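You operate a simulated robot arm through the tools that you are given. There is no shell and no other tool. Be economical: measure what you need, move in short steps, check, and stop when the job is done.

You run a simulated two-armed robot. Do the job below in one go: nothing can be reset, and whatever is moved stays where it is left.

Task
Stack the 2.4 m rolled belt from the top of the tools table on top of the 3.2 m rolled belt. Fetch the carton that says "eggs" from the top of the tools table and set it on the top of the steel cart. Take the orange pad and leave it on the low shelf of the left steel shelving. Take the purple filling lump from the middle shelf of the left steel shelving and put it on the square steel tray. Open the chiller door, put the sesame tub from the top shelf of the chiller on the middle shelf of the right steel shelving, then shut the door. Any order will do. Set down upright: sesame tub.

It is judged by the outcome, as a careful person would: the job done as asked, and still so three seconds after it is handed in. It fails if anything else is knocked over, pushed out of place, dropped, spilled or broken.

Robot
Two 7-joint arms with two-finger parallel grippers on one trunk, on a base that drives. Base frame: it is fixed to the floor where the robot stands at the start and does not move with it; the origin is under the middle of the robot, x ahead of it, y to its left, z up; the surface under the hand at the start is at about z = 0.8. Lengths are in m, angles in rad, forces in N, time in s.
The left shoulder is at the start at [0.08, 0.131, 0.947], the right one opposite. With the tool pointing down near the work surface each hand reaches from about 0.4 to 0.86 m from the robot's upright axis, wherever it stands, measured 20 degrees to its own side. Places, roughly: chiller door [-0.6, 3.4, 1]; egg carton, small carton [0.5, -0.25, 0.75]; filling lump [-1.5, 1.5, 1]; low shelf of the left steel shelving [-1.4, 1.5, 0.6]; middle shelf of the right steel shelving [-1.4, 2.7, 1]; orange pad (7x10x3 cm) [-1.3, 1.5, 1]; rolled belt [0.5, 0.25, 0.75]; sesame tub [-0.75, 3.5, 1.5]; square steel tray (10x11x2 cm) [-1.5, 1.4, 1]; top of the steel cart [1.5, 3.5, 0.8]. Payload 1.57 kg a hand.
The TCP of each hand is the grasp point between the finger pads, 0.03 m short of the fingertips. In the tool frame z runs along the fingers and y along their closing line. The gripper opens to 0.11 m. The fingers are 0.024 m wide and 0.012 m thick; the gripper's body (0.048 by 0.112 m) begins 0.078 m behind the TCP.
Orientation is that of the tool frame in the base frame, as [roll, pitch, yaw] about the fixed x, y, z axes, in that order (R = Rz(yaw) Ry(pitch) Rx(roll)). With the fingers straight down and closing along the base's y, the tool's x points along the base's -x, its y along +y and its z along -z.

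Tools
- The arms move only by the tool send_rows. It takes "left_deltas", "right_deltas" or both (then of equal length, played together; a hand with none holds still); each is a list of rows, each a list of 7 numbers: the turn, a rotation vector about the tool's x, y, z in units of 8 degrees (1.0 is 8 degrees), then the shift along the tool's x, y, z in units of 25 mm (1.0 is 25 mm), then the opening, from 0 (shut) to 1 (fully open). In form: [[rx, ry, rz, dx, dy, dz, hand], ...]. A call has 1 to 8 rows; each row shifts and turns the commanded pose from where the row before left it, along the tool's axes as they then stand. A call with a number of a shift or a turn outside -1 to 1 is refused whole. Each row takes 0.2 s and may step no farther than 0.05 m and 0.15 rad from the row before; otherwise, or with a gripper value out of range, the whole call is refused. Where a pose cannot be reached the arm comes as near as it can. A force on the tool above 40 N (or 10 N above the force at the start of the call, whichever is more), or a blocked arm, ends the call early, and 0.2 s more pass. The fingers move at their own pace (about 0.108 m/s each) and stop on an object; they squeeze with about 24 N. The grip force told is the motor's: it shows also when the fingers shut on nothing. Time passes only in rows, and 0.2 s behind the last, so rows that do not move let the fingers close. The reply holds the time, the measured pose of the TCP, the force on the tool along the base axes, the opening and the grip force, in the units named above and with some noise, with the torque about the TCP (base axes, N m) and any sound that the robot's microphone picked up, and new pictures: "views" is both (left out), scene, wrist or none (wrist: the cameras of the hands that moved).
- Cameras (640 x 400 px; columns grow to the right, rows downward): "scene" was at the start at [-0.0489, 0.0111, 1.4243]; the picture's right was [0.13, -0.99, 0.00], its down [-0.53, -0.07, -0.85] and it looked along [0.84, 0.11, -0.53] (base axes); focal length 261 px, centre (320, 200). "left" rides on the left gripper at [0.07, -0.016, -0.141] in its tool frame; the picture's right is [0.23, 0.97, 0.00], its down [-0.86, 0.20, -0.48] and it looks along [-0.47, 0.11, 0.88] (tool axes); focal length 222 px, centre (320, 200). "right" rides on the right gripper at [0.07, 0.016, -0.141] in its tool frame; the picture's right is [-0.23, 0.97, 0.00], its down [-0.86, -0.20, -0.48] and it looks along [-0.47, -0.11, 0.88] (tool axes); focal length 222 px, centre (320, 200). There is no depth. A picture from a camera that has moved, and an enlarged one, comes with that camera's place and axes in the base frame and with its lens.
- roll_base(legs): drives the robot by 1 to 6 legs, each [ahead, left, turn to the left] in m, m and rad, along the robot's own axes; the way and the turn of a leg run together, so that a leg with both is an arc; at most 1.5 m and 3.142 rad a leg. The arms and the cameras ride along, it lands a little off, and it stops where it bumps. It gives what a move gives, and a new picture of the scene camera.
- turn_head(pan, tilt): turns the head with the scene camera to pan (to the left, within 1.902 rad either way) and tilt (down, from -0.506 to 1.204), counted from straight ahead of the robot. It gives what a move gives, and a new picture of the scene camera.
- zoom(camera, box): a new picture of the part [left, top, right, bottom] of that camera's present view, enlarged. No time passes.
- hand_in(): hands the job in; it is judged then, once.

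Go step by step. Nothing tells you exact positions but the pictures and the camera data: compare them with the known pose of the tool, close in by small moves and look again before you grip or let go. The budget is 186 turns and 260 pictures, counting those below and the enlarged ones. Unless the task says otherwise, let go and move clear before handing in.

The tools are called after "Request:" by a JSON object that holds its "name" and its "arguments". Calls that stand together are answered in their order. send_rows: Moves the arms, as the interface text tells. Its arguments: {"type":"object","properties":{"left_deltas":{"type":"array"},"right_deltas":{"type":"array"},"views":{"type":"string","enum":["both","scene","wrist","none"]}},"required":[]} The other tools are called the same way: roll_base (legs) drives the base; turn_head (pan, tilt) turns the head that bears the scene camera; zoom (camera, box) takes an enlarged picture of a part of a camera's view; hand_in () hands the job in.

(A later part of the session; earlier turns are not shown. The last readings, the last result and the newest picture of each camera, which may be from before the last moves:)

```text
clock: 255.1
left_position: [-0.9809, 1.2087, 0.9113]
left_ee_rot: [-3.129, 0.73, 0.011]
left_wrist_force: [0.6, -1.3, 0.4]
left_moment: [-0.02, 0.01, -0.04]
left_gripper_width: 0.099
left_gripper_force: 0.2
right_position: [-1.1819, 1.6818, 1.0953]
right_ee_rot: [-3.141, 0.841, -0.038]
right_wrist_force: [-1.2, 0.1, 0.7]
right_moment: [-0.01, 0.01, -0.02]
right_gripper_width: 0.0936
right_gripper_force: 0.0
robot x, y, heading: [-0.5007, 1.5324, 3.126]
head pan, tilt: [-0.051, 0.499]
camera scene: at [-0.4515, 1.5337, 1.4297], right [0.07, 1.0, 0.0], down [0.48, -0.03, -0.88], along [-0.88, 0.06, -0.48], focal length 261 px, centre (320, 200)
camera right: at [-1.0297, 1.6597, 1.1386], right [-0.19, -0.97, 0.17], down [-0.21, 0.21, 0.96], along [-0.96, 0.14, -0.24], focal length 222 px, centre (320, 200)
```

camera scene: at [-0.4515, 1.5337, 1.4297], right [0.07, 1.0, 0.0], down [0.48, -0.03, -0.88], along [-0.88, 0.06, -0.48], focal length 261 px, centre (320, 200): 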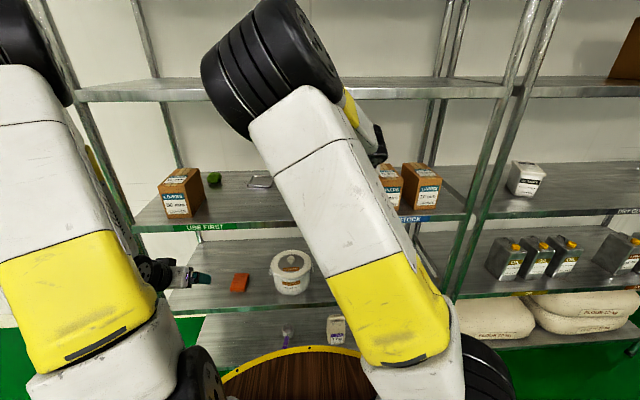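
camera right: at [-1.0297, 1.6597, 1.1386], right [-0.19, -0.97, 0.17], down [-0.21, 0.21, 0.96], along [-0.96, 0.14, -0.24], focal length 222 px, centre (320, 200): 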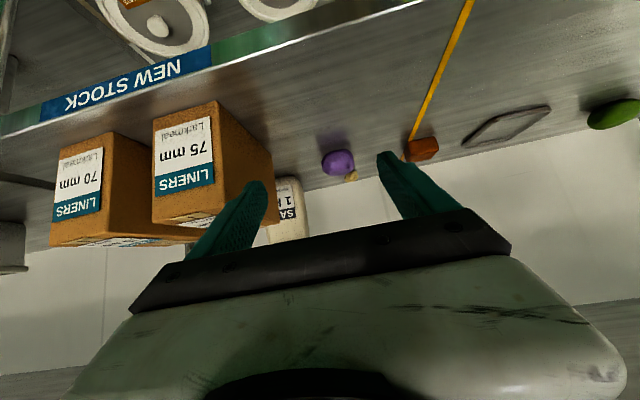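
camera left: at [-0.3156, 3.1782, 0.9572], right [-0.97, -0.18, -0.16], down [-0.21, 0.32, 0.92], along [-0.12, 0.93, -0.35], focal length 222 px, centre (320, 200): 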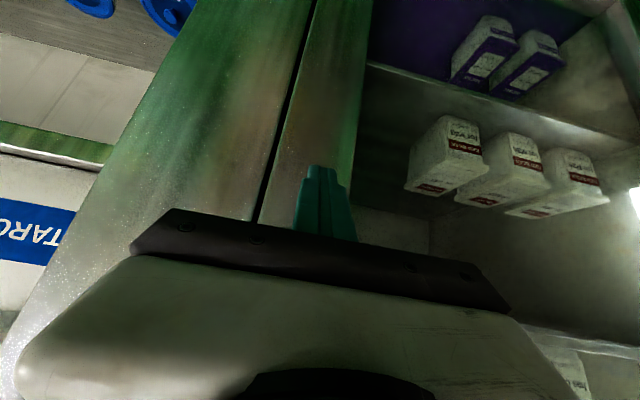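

The elbow swung to another posture but nothing is touched. I'll continue toward the lump, watching forces.

Request:
{"name": "send_rows", "arguments": {"right_deltas": [[0, 0, 0, -0.27, 0.05, 0.92, 0.85], [0, 0, 0, -0.27, 0.05, 0.92, 0.85], [0, 0, 0, -0.27, 0.05, 0.92, 0.85], [0, 0, 0, -0.27, 0.05, 0.92, 0.85], [0, 0, 0, -0.27, 0.05, 0.92, 0.85]], "views": "both"}}

```text
clock: 256.3
left_position: [-0.9807, 1.2085, 0.9111]
left_ee_rot: [-3.127, 0.73, 0.013]
left_wrist_force: [0.2, 0.1, -0.2]
left_moment: [-0.04, 0.0, 0.01]
left_gripper_width: 0.0991
left_gripper_force: 0.1
right_position: [-1.2899, 1.6813, 1.0454]
right_ee_rot: [-3.141, 0.843, -0.037]
right_wrist_force: [-0.7, -0.2, -0.5]
right_moment: [-0.03, 0.01, 0.06]
right_gripper_width: 0.0934
right_gripper_force: 0.0
robot x, y, heading: [-0.5015, 1.5313, 3.126]
head pan, tilt: [-0.051, 0.499]
camera scene: at [-0.4514, 1.5339, 1.4297], right [0.07, 1.0, 0.0], down [0.48, -0.03, -0.88], along [-0.88, 0.06, -0.48], focal length 261 px, centre (320, 200)
camera right: at [-1.1385, 1.6577, 1.088], right [-0.19, -0.97, 0.17], down [-0.2, 0.21, 0.96], along [-0.96, 0.15, -0.24], focal length 222 px, centre (320, 200)
```

scene: 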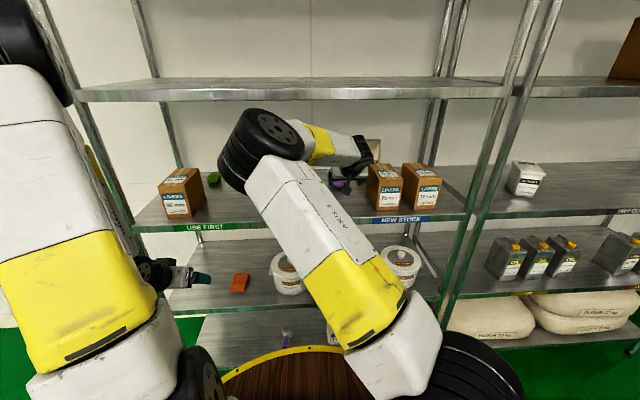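
right: 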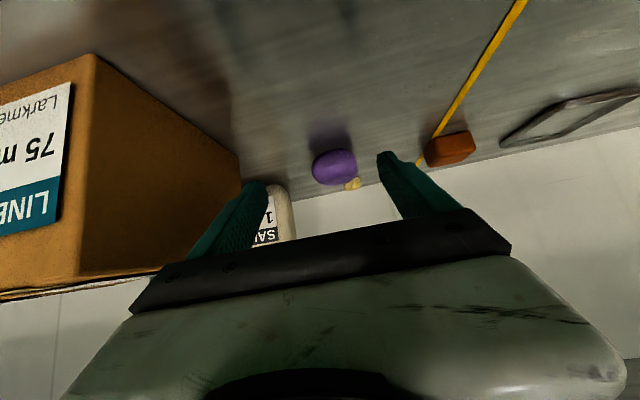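

Lump measured again at (−1.397, 1.672). Final approach.

Request:
{"name": "send_rows", "arguments": {"right_deltas": [[0, 0, 0, -0.24, 0.12, 0.9, 0.85], [0, 0, 0, -0.24, 0.12, 0.9, 0.85], [0, 0, 0, -0.24, 0.12, 0.9, 0.85], [0, 0, 0, -0.24, 0.08, 0.9, 0.85]], "views": "wrist"}}

Request:
{"name": "zoom", "arguments": {"camera": "scene", "box": [300, 120, 400, 210]}}

```text
clock: 257.3
left_position: [-0.9807, 1.2079, 0.9106]
left_ee_rot: [-3.128, 0.731, 0.013]
left_wrist_force: [0.5, -0.2, -0.1]
left_moment: [0.02, 0.03, 0.02]
left_gripper_width: 0.0991
left_gripper_force: 0.0
right_position: [-1.2998, 1.6745, 1.0407]
right_ee_rot: [3.14, 0.842, -0.037]
right_wrist_force: [0.4, -0.3, 0.4]
right_moment: [-0.01, 0.01, -0.02]
right_gripper_width: 0.0935
right_gripper_force: 0.0
right hand out of reach, approached as far as the arm can: row 1, 2, 3, 4
robot x, y, heading: [-0.5022, 1.5322, 3.124]
head pan, tilt: [-0.051, 0.499]
camera right: at [-1.1486, 1.6526, 1.083], right [-0.19, -0.97, 0.17], down [-0.2, 0.21, 0.96], along [-0.96, 0.14, -0.24], focal length 222 px, centre (320, 200)
```

right: 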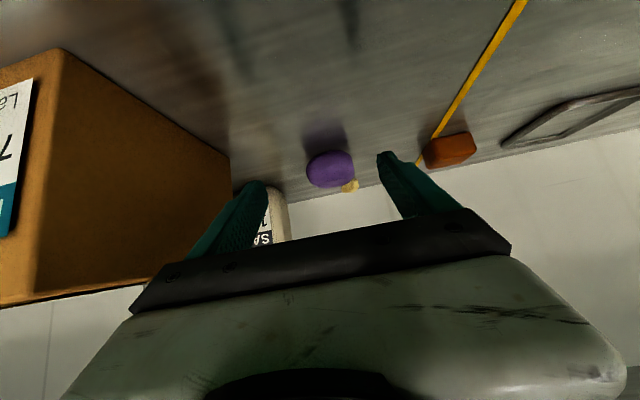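

```text
4.44 times, centred on (350, 165) of scene
camera zoom: at [-0.4519, 1.5336, 1.4297], right [0.07, 1.0, 0.0], down [0.48, -0.03, -0.88], along [-0.88, 0.06, -0.48], focal length 1161 px, centre (187, 356)
```

zoom: 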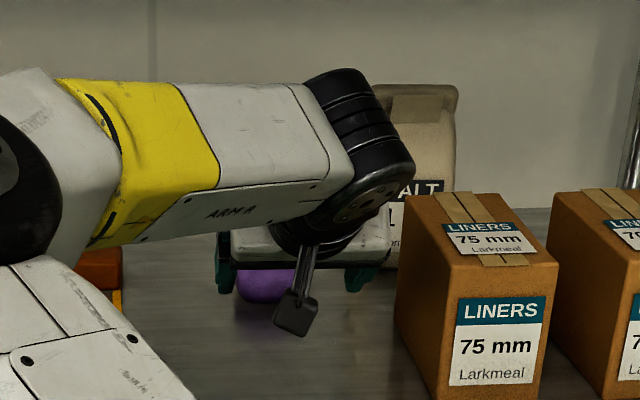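

This posture runs out of reach 10 cm short. I'll undo those steps and bring the base 9 cm closer; fingers stay above the lump.

Request:
{"name": "send_rows", "arguments": {"right_deltas": [[0, 0, 0, 0.24, -0.08, -0.9, 0.85], [0, 0, 0, 0.24, -0.05, -0.9, 0.85], [0, 0, 0, 0.24, -0.05, -0.9, 0.85], [0, 0, 0, 0.24, -0.05, -0.9, 0.85]], "views": "none"}}

Request:
{"name": "roll_base", "arguments": {"legs": [[0.08, 0, 0]]}}

```text
clock: 258.3
left_position: [-0.982, 1.2079, 0.9099]
left_ee_rot: [-3.127, 0.729, 0.014]
left_wrist_force: [-0.4, -0.4, 0.3]
left_moment: [0.02, -0.01, 0.01]
left_gripper_width: 0.0989
left_gripper_force: 0.1
right_position: [-1.2181, 1.6786, 1.0818]
right_ee_rot: [3.141, 0.842, -0.039]
right_wrist_force: [-0.5, 0.3, -0.3]
right_moment: [0.0, 0.02, 0.0]
right_gripper_width: 0.0936
right_gripper_force: 0.0
robot x, y, heading: [-0.4985, 1.5328, 3.125]
head pan, tilt: [-0.051, 0.499]
```

```text
clock: 259.4
left_position: [-1.0614, 1.2089, 0.9119]
left_ee_rot: [-3.126, 0.732, 0.012]
left_wrist_force: [-0.1, -0.3, -0.4]
left_moment: [0.01, -0.01, -0.01]
left_gripper_width: 0.099
left_gripper_force: 0.1
right_position: [-1.2979, 1.6792, 1.0818]
right_ee_rot: [-3.14, 0.843, -0.039]
right_wrist_force: [0.0, 0.3, 0.2]
right_moment: [0.0, 0.0, 0.02]
right_gripper_width: 0.0935
right_gripper_force: 0.1
robot x, y, heading: [-0.5817, 1.5338, 3.13]
head pan, tilt: [-0.051, 0.499]
camera scene: at [-0.5326, 1.5349, 1.4297], right [0.07, 1.0, 0.0], down [0.48, -0.03, -0.88], along [-0.88, 0.06, -0.48], focal length 261 px, centre (320, 200)
```

scene: 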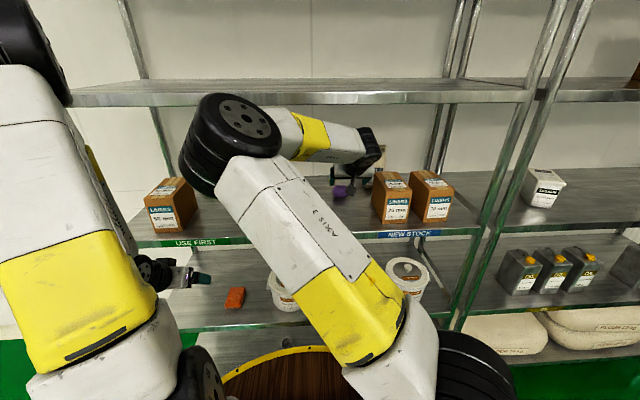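

Request:
{"name": "send_rows", "arguments": {"right_deltas": [[0, 0, 0, 0, 0.1, 0.85, 0.85], [0, 0, 0, 0, 0.1, 0.85, 0.85], [0, 0, 0, 0, 0.1, 0.85, 0.85], [0, 0, 0, 0, 0.05, 0.85, 0.85], [0, 0, 0, 0, 0.05, 0.85, 0.85]], "views": "both"}}

```text
clock: 260.6
left_position: [-1.0613, 1.21, 0.9106]
left_ee_rot: [-3.127, 0.728, 0.013]
left_wrist_force: [0.4, 0.8, -0.6]
left_moment: [-0.02, -0.01, 0.04]
left_gripper_width: 0.099
left_gripper_force: 0.0
right_position: [-1.3789, 1.6722, 1.0092]
right_ee_rot: [3.14, 0.843, -0.041]
right_wrist_force: [0.9, -0.1, 0.4]
right_moment: [-0.01, -0.01, 0.0]
right_gripper_width: 0.0936
right_gripper_force: 0.1
robot x, y, heading: [-0.5832, 1.5323, 3.122]
head pan, tilt: [-0.051, 0.499]
camera scene: at [-0.5323, 1.5351, 1.4297], right [0.07, 1.0, 0.0], down [0.48, -0.03, -0.88], along [-0.88, 0.06, -0.48], focal length 261 px, centre (320, 200)
camera right: at [-1.2264, 1.6495, 1.0537], right [-0.19, -0.97, 0.17], down [-0.2, 0.21, 0.96], along [-0.96, 0.15, -0.24], focal length 222 px, centre (320, 200)
```

scene: 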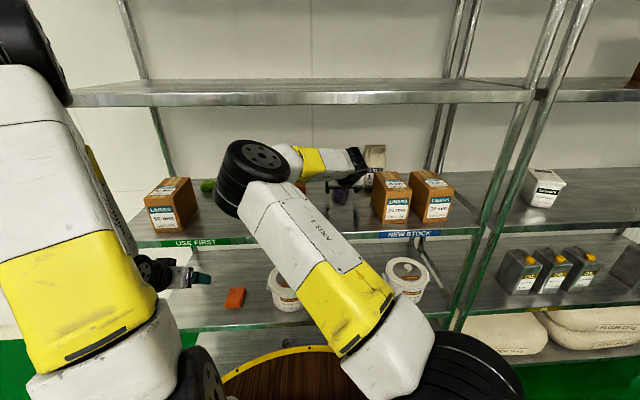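
right: 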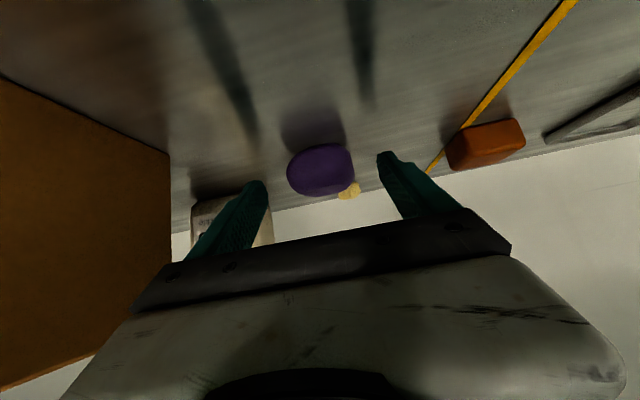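

Request:
{"name": "send_rows", "arguments": {"right_deltas": [[0, 0, 0, 0, 0, 0.6, 0.85], [0, 0, 0, 0, 0, 0.4, 0.85], [0, 0, 0, 0, 0, 0, 0.65], [0, 0, 0, 0, 0, 0, 0.5], [0, 0, 0, 0, 0, 0, 0.4], [0, 0, 0, 0, 0, 0, 0.4]], "views": "wrist"}}

```text
clock: 262.0
left_position: [-1.0619, 1.2095, 0.9113]
left_ee_rot: [-3.125, 0.729, 0.012]
left_wrist_force: [1.0, -0.2, -1.4]
left_moment: [0.0, 0.01, 0.01]
left_gripper_width: 0.0992
left_gripper_force: 0.0
right_position: [-1.3825, 1.6702, 1.0062]
right_ee_rot: [3.141, 0.843, -0.037]
right_wrist_force: [0.4, 0.1, 2.3]
right_moment: [0.0, 0.03, 0.02]
right_gripper_width: 0.0438
right_gripper_force: 0.1
right hand out of reach, approached as far as the arm can: row 1, 2
robot x, y, heading: [-0.5877, 1.5295, 3.126]
head pan, tilt: [-0.051, 0.499]
camera right: at [-1.2303, 1.648, 1.049], right [-0.19, -0.97, 0.17], down [-0.2, 0.21, 0.96], along [-0.96, 0.14, -0.24], focal length 222 px, centre (320, 200)
```

right: 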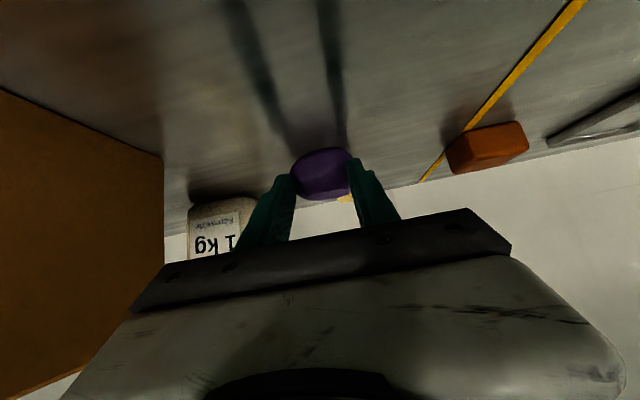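

The reach fell ~2 cm short and the fingers closed on nothing firm. I'll reopen, undo the step and bring the base 5 cm closer.

Request:
{"name": "send_rows", "arguments": {"right_deltas": [[0, 0, 0, 0, 0, 0, 0.85], [0, 0, 0, 0, 0, 0, 0.85], [0, 0, 0, -0.4, 0, -0.9, 0.85], [0, 0, 0, -0.4, 0, -0.9, 0.85]], "views": "wrist"}}

Request:
{"name": "roll_base", "arguments": {"legs": [[0.05, 0, 0]]}}

```text
clock: 263.0
left_position: [-1.0617, 1.2092, 0.9109]
left_ee_rot: [-3.128, 0.731, 0.011]
left_wrist_force: [-1.1, 0.3, 0.5]
left_moment: [0.03, 0.03, -0.01]
left_gripper_width: 0.0993
left_gripper_force: 0.1
right_position: [-1.3623, 1.6712, 1.0507]
right_ee_rot: [3.139, 0.843, -0.037]
right_wrist_force: [-0.6, 0.1, -0.3]
right_moment: [-0.04, -0.02, 0.0]
right_gripper_width: 0.0935
right_gripper_force: 0.1
robot x, y, heading: [-0.5821, 1.5326, 3.12]
head pan, tilt: [-0.051, 0.499]
camera right: at [-1.2105, 1.6476, 1.0935], right [-0.19, -0.97, 0.17], down [-0.2, 0.21, 0.96], along [-0.96, 0.15, -0.24], focal length 222 px, centre (320, 200)
```

right: 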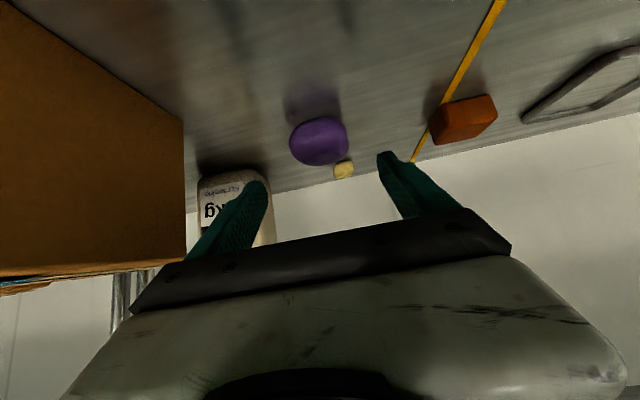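

```text
clock: 263.9
left_position: [-1.1119, 1.2096, 0.9103]
left_ee_rot: [-3.128, 0.729, 0.012]
left_wrist_force: [-0.1, -0.2, 0.2]
left_moment: [0.02, 0.03, 0.01]
left_gripper_width: 0.0992
left_gripper_force: 0.2
right_position: [-1.4118, 1.6706, 1.0512]
right_ee_rot: [3.141, 0.842, -0.036]
right_wrist_force: [0.7, 0.0, 0.0]
right_moment: [0.0, 0.0, 0.0]
right_gripper_width: 0.0935
right_gripper_force: 0.1
robot x, y, heading: [-0.6324, 1.5327, 3.131]
head pan, tilt: [-0.051, 0.499]
camera scene: at [-0.5832, 1.5357, 1.4297], right [0.07, 1.0, 0.0], down [0.48, -0.03, -0.88], along [-0.88, 0.06, -0.48], focal length 261 px, centre (320, 200)
```

scene: 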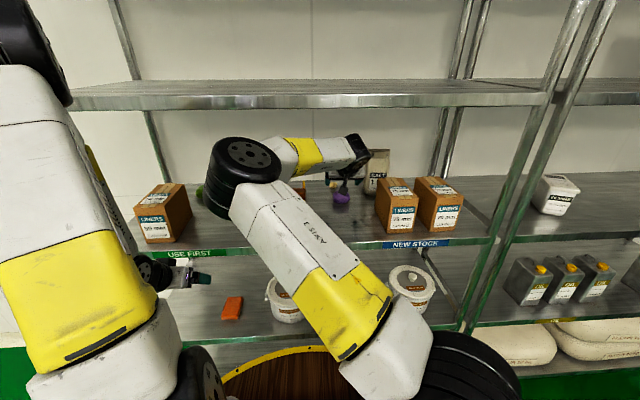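

Now the hand is right over the lump. I'll lower vertically around it and close.

Request:
{"name": "send_rows", "arguments": {"right_deltas": [[0, 0, 0, 0.68, 0, 0.42, 0.85], [0, 0, 0, 0.68, 0, 0.42, 0.85], [0, 0, 0, 0.6, 0, 0.4, 0.85]], "views": "wrist"}}

```text
clock: 264.7
left_position: [-1.1117, 1.2106, 0.9109]
left_ee_rot: [-3.126, 0.729, 0.012]
left_wrist_force: [-0.1, -0.9, -0.7]
left_moment: [0.01, 0.0, -0.03]
left_gripper_width: 0.099
left_gripper_force: 0.1
right_position: [-1.4036, 1.6693, 0.9932]
right_ee_rot: [3.14, 0.844, -0.036]
right_wrist_force: [0.8, 0.9, -0.8]
right_moment: [0.0, 0.0, 0.01]
right_gripper_width: 0.0938
right_gripper_force: 0.0
robot x, y, heading: [-0.6328, 1.5324, 3.129]
head pan, tilt: [-0.051, 0.499]
camera right: at [-1.2521, 1.6477, 1.0356], right [-0.19, -0.97, 0.17], down [-0.2, 0.21, 0.96], along [-0.96, 0.14, -0.24], focal length 222 px, centre (320, 200)
```

right: 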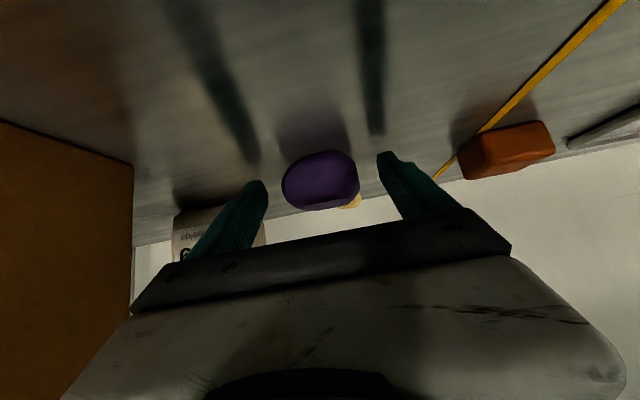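

Request:
{"name": "send_rows", "arguments": {"right_deltas": [[0, 0, 0, 0, 0.05, 0.1, 0.7], [0, 0, 0, 0, 0, 0, 0.5], [0, 0, 0, 0, 0, 0, 0.3], [0, 0, 0, 0, 0, 0, 0.2], [0, 0, 0, 0, 0, 0, 0.2]], "views": "wrist"}}

```text
clock: 265.9
left_position: [-1.1128, 1.2109, 0.9096]
left_ee_rot: [-3.126, 0.728, 0.013]
left_wrist_force: [-0.8, -0.3, 0.3]
left_moment: [0.01, -0.01, 0.03]
left_gripper_width: 0.0991
left_gripper_force: 0.1
right_position: [-1.406, 1.6691, 0.992]
right_ee_rot: [3.14, 0.842, -0.037]
right_wrist_force: [-0.4, 1.3, 0.3]
right_moment: [0.02, -0.01, 0.02]
right_gripper_width: 0.0619
right_gripper_force: 23.8
robot x, y, heading: [-0.6309, 1.5322, 3.125]
head pan, tilt: [-0.051, 0.499]
camera right: at [-1.2538, 1.6467, 1.0341], right [-0.19, -0.97, 0.17], down [-0.2, 0.21, 0.96], along [-0.96, 0.14, -0.24], focal length 222 px, centre (320, 200)
```

right: 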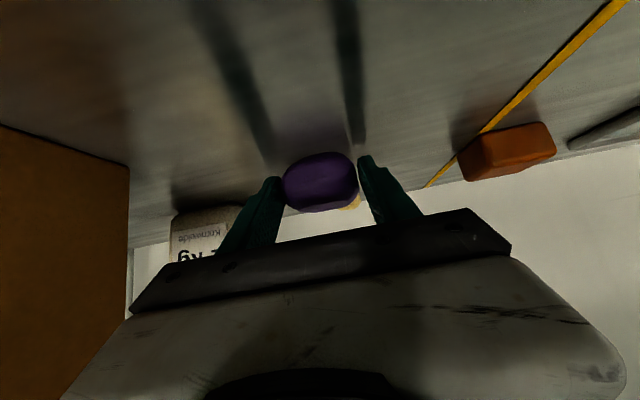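

The lump is gripped (62 mm). I'll lift it 10 cm, then shift the base left so it comes over toward the tray.

Request:
{"name": "send_rows", "arguments": {"right_deltas": [[0, 0, 0, -0.75, 0, -0.67, 0.2], [0, 0, 0, -0.75, 0, -0.67, 0.2], [0, 0, 0, -0.75, 0, -0.67, 0.2], [0, 0, 0, -0.75, 0, -0.67, 0.2]], "views": "wrist"}}

Request:
{"name": "roll_base", "arguments": {"legs": [[-0.05, 0.15, 0], [0, 0.15, 0]]}}

```text
clock: 266.9
left_position: [-1.1126, 1.2101, 0.9103]
left_ee_rot: [-3.126, 0.73, 0.011]
left_wrist_force: [-0.9, 0.4, 0.6]
left_moment: [-0.02, 0.0, -0.02]
left_gripper_width: 0.099
left_gripper_force: 0.0
right_position: [-1.4033, 1.6692, 1.0919]
right_ee_rot: [3.141, 0.843, -0.037]
right_wrist_force: [0.4, 0.1, -1.7]
right_moment: [0.01, 0.03, 0.0]
right_gripper_width: 0.0619
right_gripper_force: 24.0
robot x, y, heading: [-0.6325, 1.53, 3.129]
head pan, tilt: [-0.051, 0.499]
camera right: at [-1.2529, 1.6465, 1.135], right [-0.19, -0.97, 0.17], down [-0.2, 0.21, 0.96], along [-0.96, 0.15, -0.24], focal length 222 px, centre (320, 200)
```

right: 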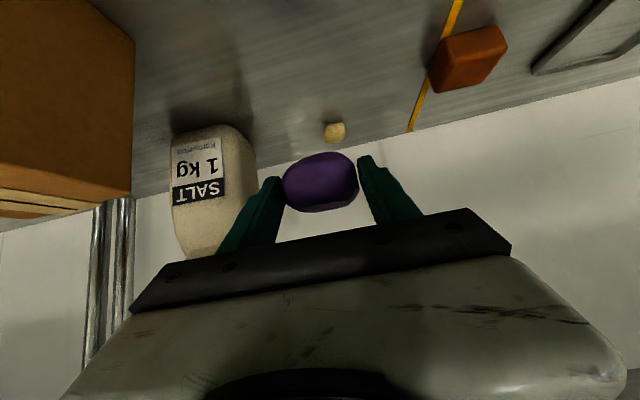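

```text
clock: 269.3
left_position: [-1.0668, 0.912, 0.9106]
left_ee_rot: [-3.128, 0.73, 0.012]
left_wrist_force: [-0.1, -1.1, 0.4]
left_moment: [0.02, -0.01, -0.02]
left_gripper_width: 0.099
left_gripper_force: 0.0
right_position: [-1.3587, 1.3705, 1.0926]
right_ee_rot: [3.141, 0.841, -0.037]
right_wrist_force: [0.5, 0.4, -1.3]
right_moment: [-0.02, -0.03, 0.01]
right_gripper_width: 0.0617
right_gripper_force: 23.9
robot x, y, heading: [-0.5867, 1.2368, 3.124]
head pan, tilt: [-0.051, 0.499]
camera scene: at [-0.5374, 1.2375, 1.4297], right [0.07, 1.0, 0.0], down [0.48, -0.03, -0.88], along [-0.88, 0.06, -0.48], focal length 261 px, centre (320, 200)
```

scene: 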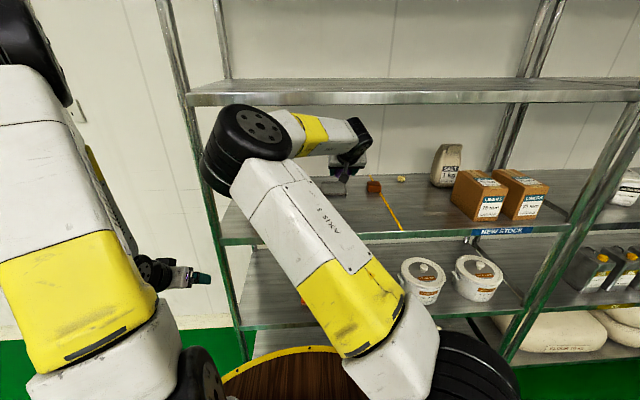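

Request:
{"name": "zoom", "arguments": {"camera": "right", "box": [200, 0, 640, 275]}}

```text
1.45 times, centred on (420, 138) of right
camera zoom: at [-1.2071, 1.3477, 1.1347], right [-0.19, -0.97, 0.17], down [-0.2, 0.21, 0.96], along [-0.96, 0.14, -0.24], focal length 323 px, centre (174, 291)
```

zoom: 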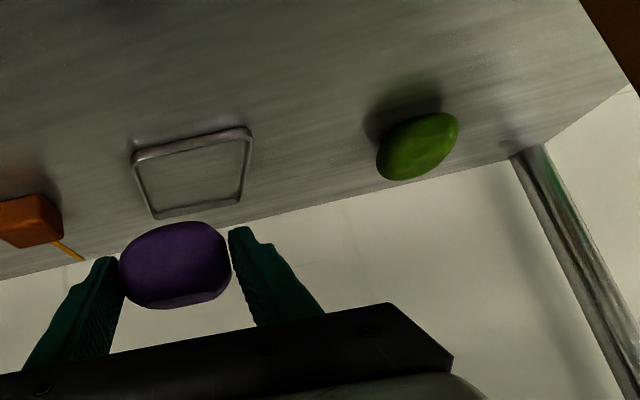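

The tray is centred at (−1.469, 1.35), about 11×9.6 cm. I'll lower the lump a bit, swing the left hand away from the shelf post, then bring the base forward.

Request:
{"name": "send_rows", "arguments": {"right_deltas": [[0, 0, 0, 0.27, 0.27, 0.7, 0.2], [0, 0, 0, 0.27, 0.27, 0.7, 0.2], [0, 0, 0, 0.27, 0.27, 0.7, 0.2], [0, 0, 0, 0, 0, 0, 0.2], [0, 0, 0, 0, 0, 0, 0.2]], "left_deltas": [[0, 0, 0, 0, 0.9, 0, 0.9], [0, 0, 0, 0, 0.9, 0, 0.9], [0, 0, 0, 0, 0.9, 0, 0.9], [0, 0, 0, 0, 0.9, 0, 0.9], [0, 0, 0, 0, 0.9, 0, 0.9]], "views": "none"}}

Request:
{"name": "roll_base", "arguments": {"legs": [[0.08, 0, 0]]}}

Request:
{"name": "zoom", "arguments": {"camera": "right", "box": [200, 0, 520, 240]}}

```text
clock: 270.5
left_position: [-1.0652, 0.7998, 0.9088]
left_ee_rot: [-3.125, 0.728, 0.012]
left_wrist_force: [-0.1, 0.4, 0.2]
left_moment: [-0.03, 0.02, 0.04]
left_gripper_width: 0.0989
left_gripper_force: 0.2
right_position: [-1.3848, 1.3525, 1.0417]
right_ee_rot: [-3.141, 0.843, -0.036]
right_wrist_force: [0.5, 0.3, -1.7]
right_moment: [0.0, -0.02, 0.0]
right_gripper_width: 0.0616
right_gripper_force: 24.2
robot x, y, heading: [-0.5864, 1.2347, 3.13]
head pan, tilt: [-0.051, 0.499]
```

```text
clock: 271.5
left_position: [-1.1474, 0.8008, 0.91]
left_ee_rot: [-3.126, 0.729, 0.013]
left_wrist_force: [0.0, 0.0, 0.6]
left_moment: [0.01, 0.0, 0.0]
left_gripper_width: 0.0987
left_gripper_force: 0.1
right_position: [-1.4649, 1.3532, 1.0421]
right_ee_rot: [3.142, 0.843, -0.037]
right_wrist_force: [-0.3, -0.4, -1.3]
right_moment: [-0.01, 0.0, 0.03]
right_gripper_width: 0.0616
right_gripper_force: 24.6
robot x, y, heading: [-0.6699, 1.2348, 3.126]
head pan, tilt: [-0.051, 0.499]
camera scene: at [-0.6177, 1.2386, 1.4297], right [0.07, 1.0, 0.0], down [0.48, -0.03, -0.88], along [-0.88, 0.06, -0.48], focal length 261 px, centre (320, 200)
```

scene: 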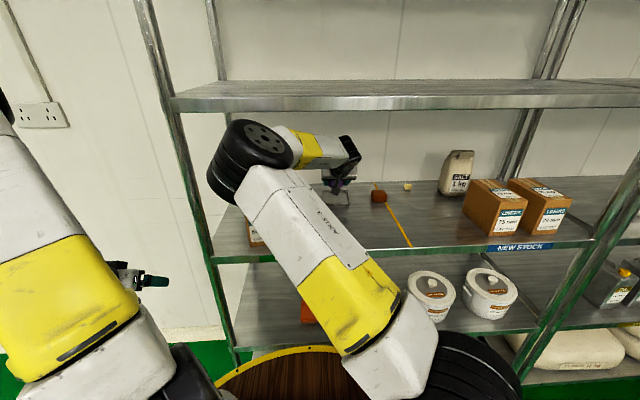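

```text
1.67 times, centred on (360, 120) of right
camera zoom: at [-1.313, 1.3303, 1.0844], right [-0.19, -0.97, 0.17], down [-0.2, 0.21, 0.96], along [-0.96, 0.14, -0.24], focal length 370 px, centre (253, 333)
```

zoom: 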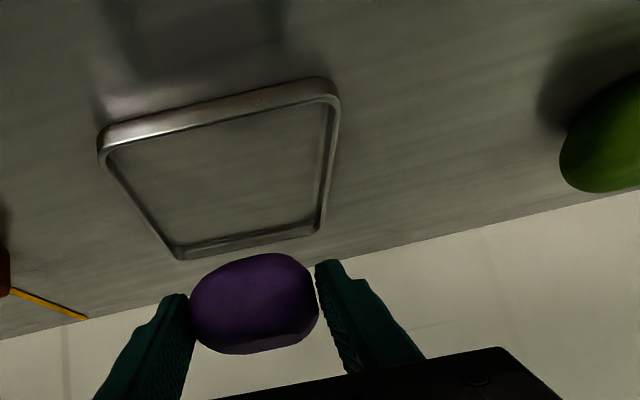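

The tray centre reads (−1.468, 1.348). The fingers barely fit inside its rim, so I'll lower until they just meet the rim height, then release from there (about 1 cm).

Request:
{"name": "send_rows", "arguments": {"right_deltas": [[0, 0, 0, 0.36, 0.1, 0.5, 0.2], [0, 0, 0, 0.36, 0.08, 0.5, 0.2]], "views": "wrist"}}

Request:
{"name": "zoom", "arguments": {"camera": "right", "box": [220, 60, 440, 240]}}

```text
clock: 272.1
left_position: [-1.1467, 0.7998, 0.9089]
left_ee_rot: [-3.126, 0.729, 0.012]
left_wrist_force: [0.0, -0.7, 0.4]
left_moment: [0.0, 0.0, -0.01]
left_gripper_width: 0.0989
left_gripper_force: 0.1
right_position: [-1.4722, 1.3481, 1.0107]
right_ee_rot: [3.141, 0.844, -0.036]
right_wrist_force: [-0.8, 0.5, -0.6]
right_moment: [0.0, -0.03, 0.0]
right_gripper_width: 0.0618
right_gripper_force: 23.9
robot x, y, heading: [-0.6671, 1.2321, 3.125]
head pan, tilt: [-0.051, 0.499]
camera right: at [-1.3196, 1.3263, 1.0537], right [-0.19, -0.97, 0.17], down [-0.2, 0.21, 0.96], along [-0.96, 0.14, -0.24], focal length 222 px, centre (320, 200)
```

right: 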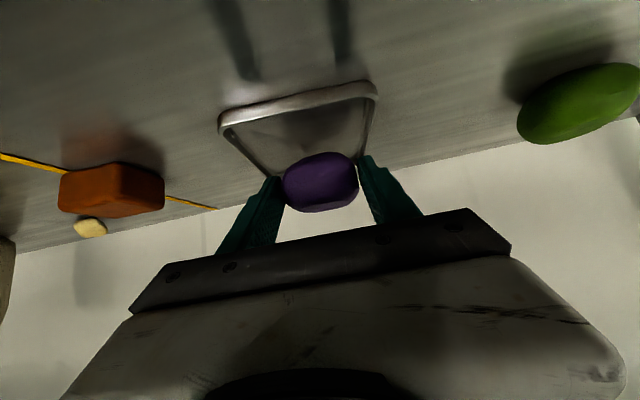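

```text
2.22 times, centred on (330, 150) of right
camera zoom: at [-1.3196, 1.3263, 1.0537], right [-0.19, -0.97, 0.17], down [-0.2, 0.21, 0.96], along [-0.96, 0.14, -0.24], focal length 494 px, centre (298, 311)
```

zoom: 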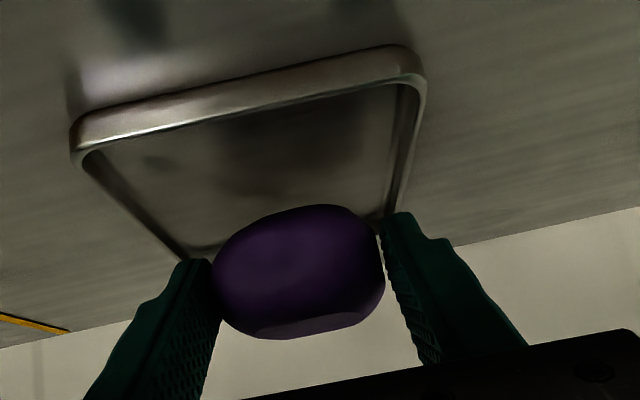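

Request:
{"name": "send_rows", "arguments": {"right_deltas": [[0, 0, 0, 0.04, 0, 0.03, 0.2], [0, 0, 0, 0.03, 0, 0.03, 0.2], [0, 0, 0, 0.03, 0, 0.03, 0.2]], "views": "none"}}

Request:
{"name": "zoom", "arguments": {"camera": "scene", "box": [300, 130, 400, 220]}}

```text
clock: 272.9
left_position: [-1.1463, 0.7996, 0.9091]
left_ee_rot: [-3.125, 0.731, 0.011]
left_wrist_force: [-0.3, 0.5, 0.0]
left_moment: [0.01, 0.0, -0.04]
left_gripper_width: 0.0986
left_gripper_force: 0.0
right_position: [-1.471, 1.3487, 1.0078]
right_ee_rot: [3.14, 0.843, -0.037]
right_wrist_force: [-0.1, -0.4, -0.6]
right_moment: [-0.01, -0.02, 0.0]
right_gripper_width: 0.0619
right_gripper_force: 24.3
robot x, y, heading: [-0.6695, 1.2341, 3.13]
head pan, tilt: [-0.051, 0.499]
```

```text
4.44 times, centred on (350, 175) of scene
camera zoom: at [-0.6178, 1.2386, 1.4297], right [0.07, 1.0, 0.0], down [0.48, -0.03, -0.88], along [-0.88, 0.06, -0.48], focal length 1161 px, centre (187, 311)
```

zoom: 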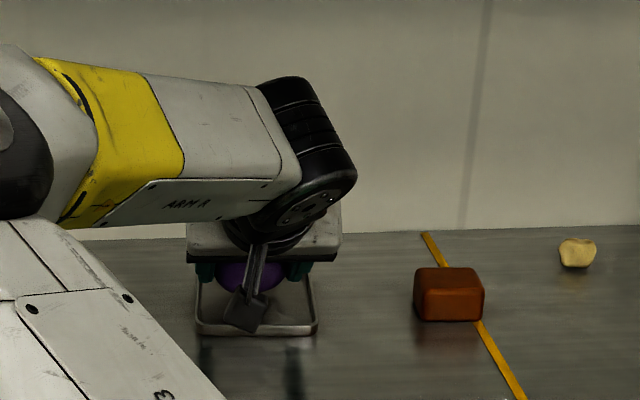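

The lump looks slightly toward the tray's back; I'll shift 9 mm forward and lower 2 mm.

Request:
{"name": "send_rows", "arguments": {"right_deltas": [[0, 0, 0, 0.24, 0, -0.27, 0.2], [0, 0, 0, 0.03, 0, 0.03, 0.2], [0, 0, 0, 0.04, 0, 0.035, 0.2]], "views": "wrist"}}

```text
clock: 273.7
left_position: [-1.1461, 0.8002, 0.9102]
left_ee_rot: [-3.126, 0.73, 0.012]
left_wrist_force: [-0.1, 0.8, -0.2]
left_moment: [0.0, 0.01, -0.03]
left_gripper_width: 0.0992
left_gripper_force: 0.1
right_position: [-1.4622, 1.3481, 1.0061]
right_ee_rot: [-3.141, 0.841, -0.037]
right_wrist_force: [-0.3, 0.3, -0.5]
right_moment: [0.01, -0.01, 0.02]
right_gripper_width: 0.0618
right_gripper_force: 24.3
robot x, y, heading: [-0.6687, 1.2327, 3.124]
head pan, tilt: [-0.051, 0.499]
camera right: at [-1.3107, 1.3257, 1.0481], right [-0.19, -0.97, 0.17], down [-0.2, 0.21, 0.96], along [-0.96, 0.14, -0.24], focal length 222 px, centre (320, 200)
```

right: 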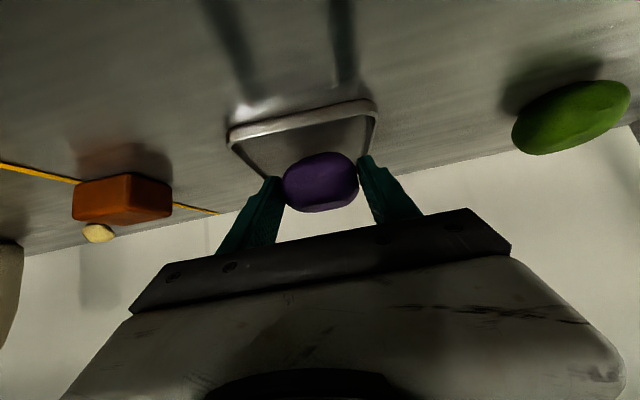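

Request:
{"name": "send_rows", "arguments": {"right_deltas": [[0, 0, 0, 0.05, 0, 0.045, 0.2], [0, 0, 0, 0.05, 0, 0.045, 0.2], [0, 0, 0, 0.04, 0, 0.035, 0.2]], "views": "wrist"}}

Request:
{"name": "zoom", "arguments": {"camera": "right", "box": [220, 70, 420, 230]}}

```text
clock: 274.5
left_position: [-1.1461, 0.8, 0.9092]
left_ee_rot: [-3.125, 0.729, 0.013]
left_wrist_force: [-0.2, 0.9, -0.4]
left_moment: [0.01, -0.02, 0.02]
left_gripper_width: 0.099
left_gripper_force: 0.1
right_position: [-1.4621, 1.348, 1.001]
right_ee_rot: [-3.142, 0.844, -0.037]
right_wrist_force: [-0.2, 0.4, -1.2]
right_moment: [-0.03, -0.04, -0.02]
right_gripper_width: 0.062
right_gripper_force: 24.7
robot x, y, heading: [-0.6672, 1.2357, 3.128]
head pan, tilt: [-0.051, 0.499]
camera right: at [-1.3109, 1.3259, 1.0438], right [-0.19, -0.97, 0.17], down [-0.2, 0.21, 0.96], along [-0.96, 0.14, -0.24], focal length 222 px, centre (320, 200)
```

right: 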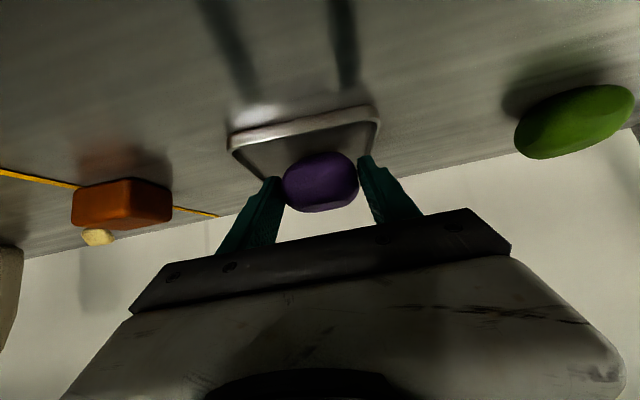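

```text
2.50 times, centred on (320, 150) of right
camera zoom: at [-1.3109, 1.3259, 1.0438], right [-0.19, -0.97, 0.17], down [-0.2, 0.21, 0.96], along [-0.96, 0.14, -0.24], focal length 555 px, centre (320, 325)
```

zoom: 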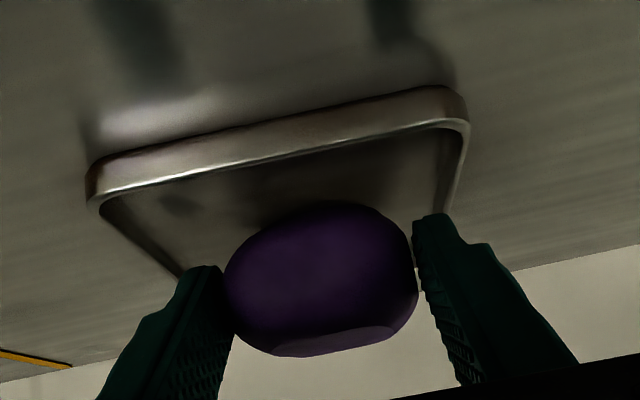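

Only ~6 mm above the tray floor. I'll open just slightly, rise, then open wider and withdraw.

Request:
{"name": "send_rows", "arguments": {"right_deltas": [[0, 0, 0, 0, 0, 0, 0.62], [0, 0, 0, 0, 0, 0, 0.63], [0, 0, 0, -0.2, 0, -0.18, 0.65], [0, 0, 0, -0.3, 0, -0.27, 0.72], [0, 0, 0, -0.6, 0, -0.54, 0.8], [0, 0, 0, -0.6, 0, -0.54, 0.85]], "views": "both"}}

Request:
{"name": "zoom", "arguments": {"camera": "right", "box": [220, 50, 440, 240]}}

```text
clock: 275.9
left_position: [-1.1461, 0.8009, 0.9093]
left_ee_rot: [-3.127, 0.73, 0.012]
left_wrist_force: [-1.0, -0.6, -0.7]
left_moment: [0.01, 0.01, 0.02]
left_gripper_width: 0.0992
left_gripper_force: 0.1
right_position: [-1.4612, 1.3471, 1.0595]
right_ee_rot: [-3.14, 0.844, -0.038]
right_wrist_force: [-0.1, 0.7, -0.8]
right_moment: [0.01, 0.01, 0.0]
right_gripper_width: 0.0935
right_gripper_force: 0.0
robot x, y, heading: [-0.6679, 1.2338, 3.127]
head pan, tilt: [-0.051, 0.499]
camera scene: at [-0.6178, 1.2385, 1.4297], right [0.07, 1.0, 0.0], down [0.48, -0.03, -0.88], along [-0.88, 0.06, -0.48], focal length 261 px, centre (320, 200)
camera right: at [-1.3102, 1.3255, 1.101], right [-0.19, -0.97, 0.17], down [-0.2, 0.21, 0.96], along [-0.96, 0.14, -0.24], focal length 222 px, centre (320, 200)
```

scene: 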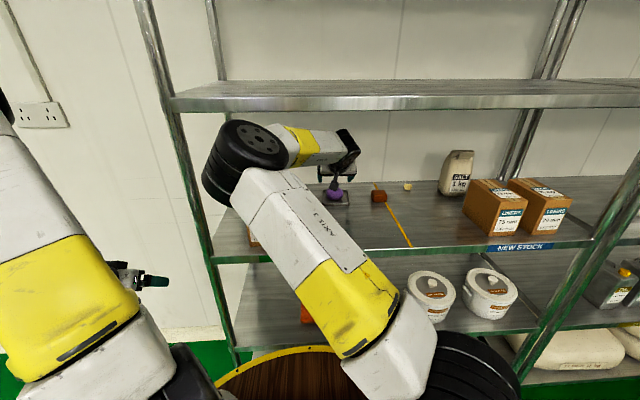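
right: 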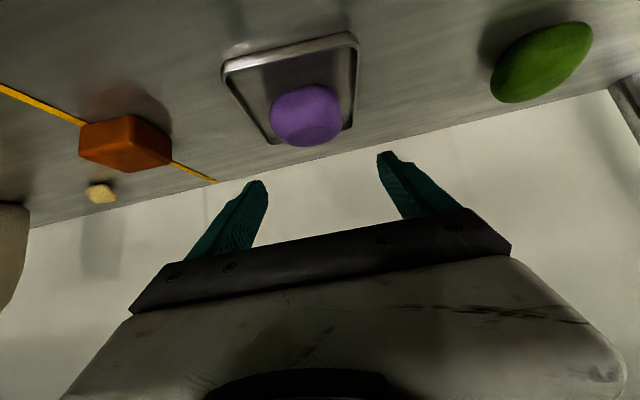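

```text
2.11 times, centred on (330, 145) of right
camera zoom: at [-1.3102, 1.3255, 1.101], right [-0.19, -0.97, 0.17], down [-0.2, 0.21, 0.96], along [-0.96, 0.14, -0.24], focal length 468 px, centre (299, 316)
```

zoom: 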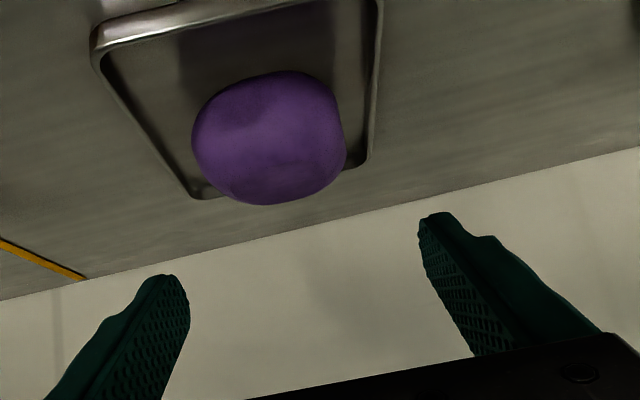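

The lump sits in the tray. I'll back the base straight out and check everything.

Request:
{"name": "roll_base", "arguments": {"legs": [[-0.35, 0, 0]]}}

Request:
{"name": "zoom", "arguments": {"camera": "scene", "box": [220, 130, 420, 290]}}

Request:
{"name": "zoom", "arguments": {"camera": "right", "box": [240, 100, 480, 250]}}

```text
clock: 278.2
left_position: [-0.795, 0.7944, 0.9097]
left_ee_rot: [-3.126, 0.73, 0.015]
left_wrist_force: [-0.2, -0.2, 0.0]
left_moment: [0.04, -0.01, 0.0]
left_gripper_width: 0.0991
left_gripper_force: 0.1
right_position: [-1.1117, 1.3419, 1.0582]
right_ee_rot: [3.141, 0.843, -0.035]
right_wrist_force: [-0.6, 0.8, 0.0]
right_moment: [-0.01, 0.01, -0.01]
right_gripper_width: 0.0936
right_gripper_force: 0.2
robot x, y, heading: [-0.3186, 1.2299, 3.132]
head pan, tilt: [-0.051, 0.499]
camera scene: at [-0.2675, 1.2338, 1.4297], right [0.06, 1.0, 0.0], down [0.48, -0.03, -0.88], along [-0.88, 0.06, -0.48], focal length 261 px, centre (320, 200)
```

scene: 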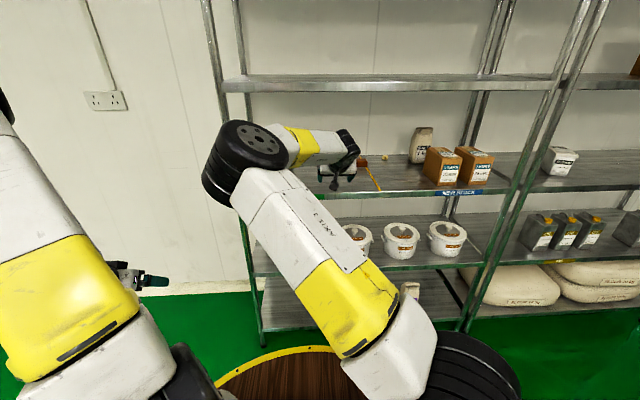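

```text
2.50 times, centred on (320, 210) of scene
camera zoom: at [-0.2675, 1.2338, 1.4297], right [0.06, 1.0, 0.0], down [0.48, -0.03, -0.88], along [-0.88, 0.06, -0.48], focal length 653 px, centre (320, 175)
```

zoom: 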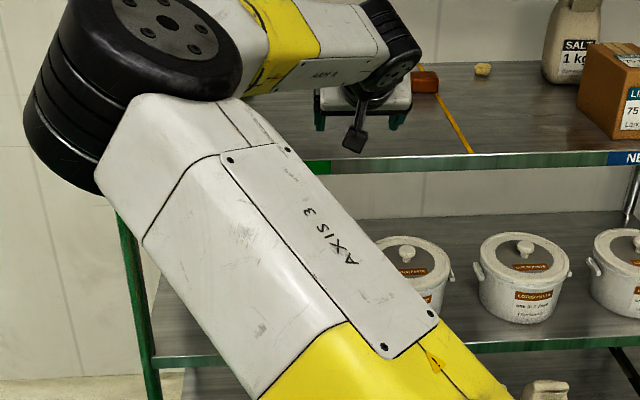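

```text
2.67 times, centred on (360, 175) of right
camera zoom: at [-0.9601, 1.3191, 1.1008], right [-0.18, -0.97, 0.17], down [-0.2, 0.21, 0.96], along [-0.96, 0.14, -0.24], focal length 592 px, centre (213, 267)
```

zoom: 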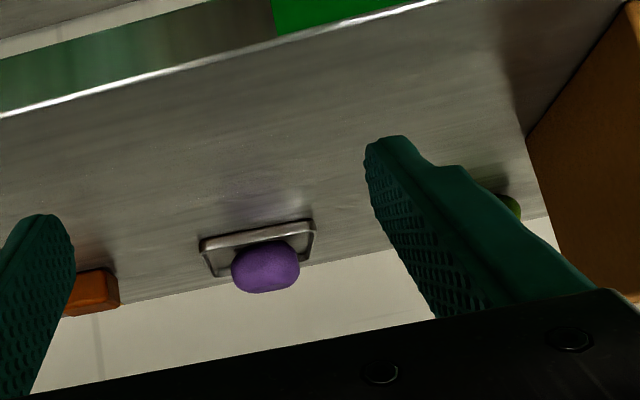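

To inspect without the arm in the way, I'll slide the base right and look back; that also lets me check the tub and the chiller door.

Request:
{"name": "roll_base", "arguments": {"legs": [[0, -0.85, 0]]}}

Request:
{"name": "turn_head", "arguments": {"pan": 0.6, "tilt": 0.4}}

Request:
{"name": "turn_head", "arguments": {"pan": -0.9, "tilt": 0.25}}

```text
clock: 282.7
left_position: [-0.7839, 1.6501, 0.9078]
left_ee_rot: [-3.127, 0.728, 0.006]
left_wrist_force: [-0.1, 0.2, -0.3]
left_moment: [0.0, 0.03, -0.01]
left_gripper_width: 0.0989
left_gripper_force: 0.0
right_position: [-1.0964, 2.1997, 1.0579]
right_ee_rot: [-3.141, 0.843, -0.041]
right_wrist_force: [0.2, -0.3, -0.3]
right_moment: [-0.01, 0.01, 0.01]
right_gripper_width: 0.0937
right_gripper_force: 0.0
robot x, y, heading: [-0.3059, 2.0815, 3.12]
head pan, tilt: [-0.051, 0.499]
camera scene: at [-0.2531, 2.0854, 1.4297], right [0.07, 1.0, 0.0], down [0.48, -0.03, -0.88], along [-0.88, 0.06, -0.48], focal length 261 px, centre (320, 200)
```

scene: 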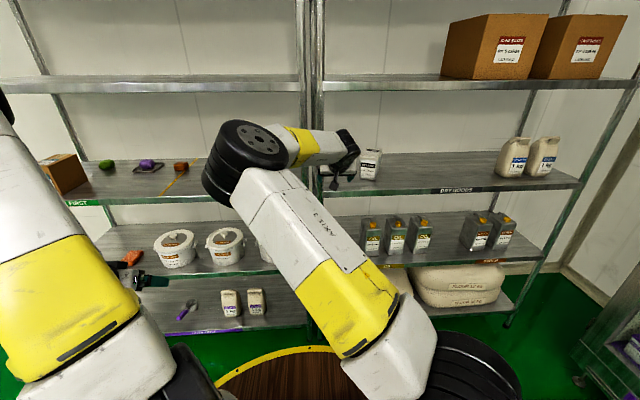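

```text
clock: 283.8
left_position: [-0.7843, 1.6499, 0.9099]
left_ee_rot: [-3.125, 0.731, 0.007]
left_wrist_force: [0.3, -0.4, 0.2]
left_moment: [0.02, 0.02, -0.02]
left_gripper_width: 0.0989
left_gripper_force: 0.0
right_position: [-1.0958, 2.1998, 1.0581]
right_ee_rot: [3.14, 0.841, -0.044]
right_wrist_force: [0.3, -0.4, -0.1]
right_moment: [0.03, -0.02, -0.02]
right_gripper_width: 0.0937
right_gripper_force: 0.1
robot x, y, heading: [-0.3056, 2.0886, 3.126]
head pan, tilt: [0.6, 0.4]
camera scene: at [-0.2399, 2.0282, 1.4389], right [-0.55, 0.84, 0.0], down [0.33, 0.21, -0.92], along [-0.77, -0.5, -0.39], focal length 261 px, centre (320, 200)
```

scene: 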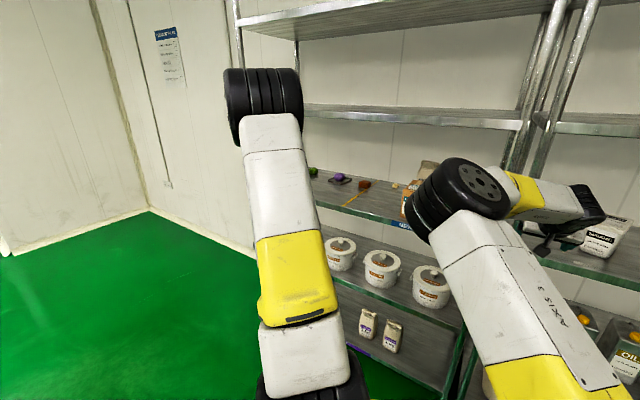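

```text
clock: 285.4
left_position: [-0.7848, 1.6487, 0.9103]
left_ee_rot: [-3.126, 0.73, 0.006]
left_wrist_force: [0.2, 0.5, 0.5]
left_moment: [0.02, -0.01, 0.0]
left_gripper_width: 0.0989
left_gripper_force: 0.1
right_position: [-1.096, 2.1998, 1.0586]
right_ee_rot: [3.141, 0.841, -0.044]
right_wrist_force: [-0.3, -0.1, 0.0]
right_moment: [0.03, -0.01, 0.0]
right_gripper_width: 0.0937
right_gripper_force: 0.1
robot x, y, heading: [-0.3013, 2.0822, 3.119]
head pan, tilt: [-0.901, 0.25]
camera scene: at [-0.2188, 2.1532, 1.4529], right [0.8, 0.61, 0.0], down [0.15, -0.2, -0.97], along [-0.59, 0.77, -0.25], focal length 261 px, centre (320, 200)
```

scene: 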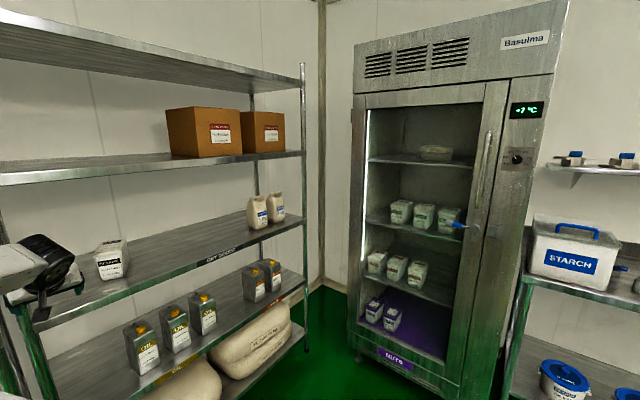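

The door is shut and the tub upright. One more look at the lump in the tray and the pad.

Request:
{"name": "turn_head", "arguments": {"pan": 0.3, "tilt": 0.45}}

Request:
{"name": "zoom", "arguments": {"camera": "scene", "box": [180, 130, 320, 280]}}

```text
clock: 286.8
left_position: [-0.7837, 1.6498, 0.91]
left_ee_rot: [-3.125, 0.73, 0.008]
left_wrist_force: [-0.4, -1.1, 0.0]
left_moment: [0.0, 0.02, 0.02]
left_gripper_width: 0.0989
left_gripper_force: 0.1
right_position: [-1.0961, 2.2005, 1.0584]
right_ee_rot: [-3.142, 0.843, -0.043]
right_wrist_force: [0.5, -0.6, 0.5]
right_moment: [-0.01, 0.02, 0.02]
right_gripper_width: 0.0938
right_gripper_force: 0.1
robot x, y, heading: [-0.3078, 2.0815, 3.121]
head pan, tilt: [0.3, 0.45]
camera scene: at [-0.2507, 2.0536, 1.4342], right [-0.27, 0.96, 0.0], down [0.42, 0.12, -0.9], along [-0.87, -0.25, -0.44], focal length 261 px, centre (320, 200)
```

scene: 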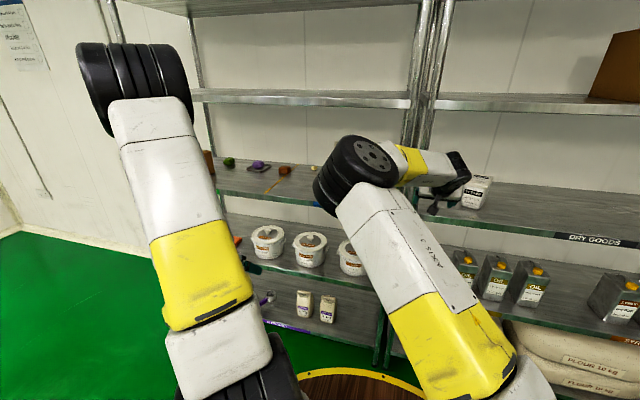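

```text
2.67 times, centred on (250, 205) of scene
camera zoom: at [-0.2507, 2.0536, 1.4342], right [-0.27, 0.96, 0.0], down [0.42, 0.12, -0.9], along [-0.87, -0.25, -0.44], focal length 697 px, centre (507, 187)
```

zoom: 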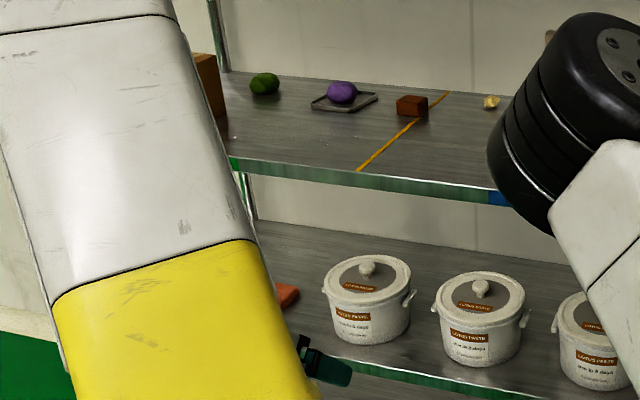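

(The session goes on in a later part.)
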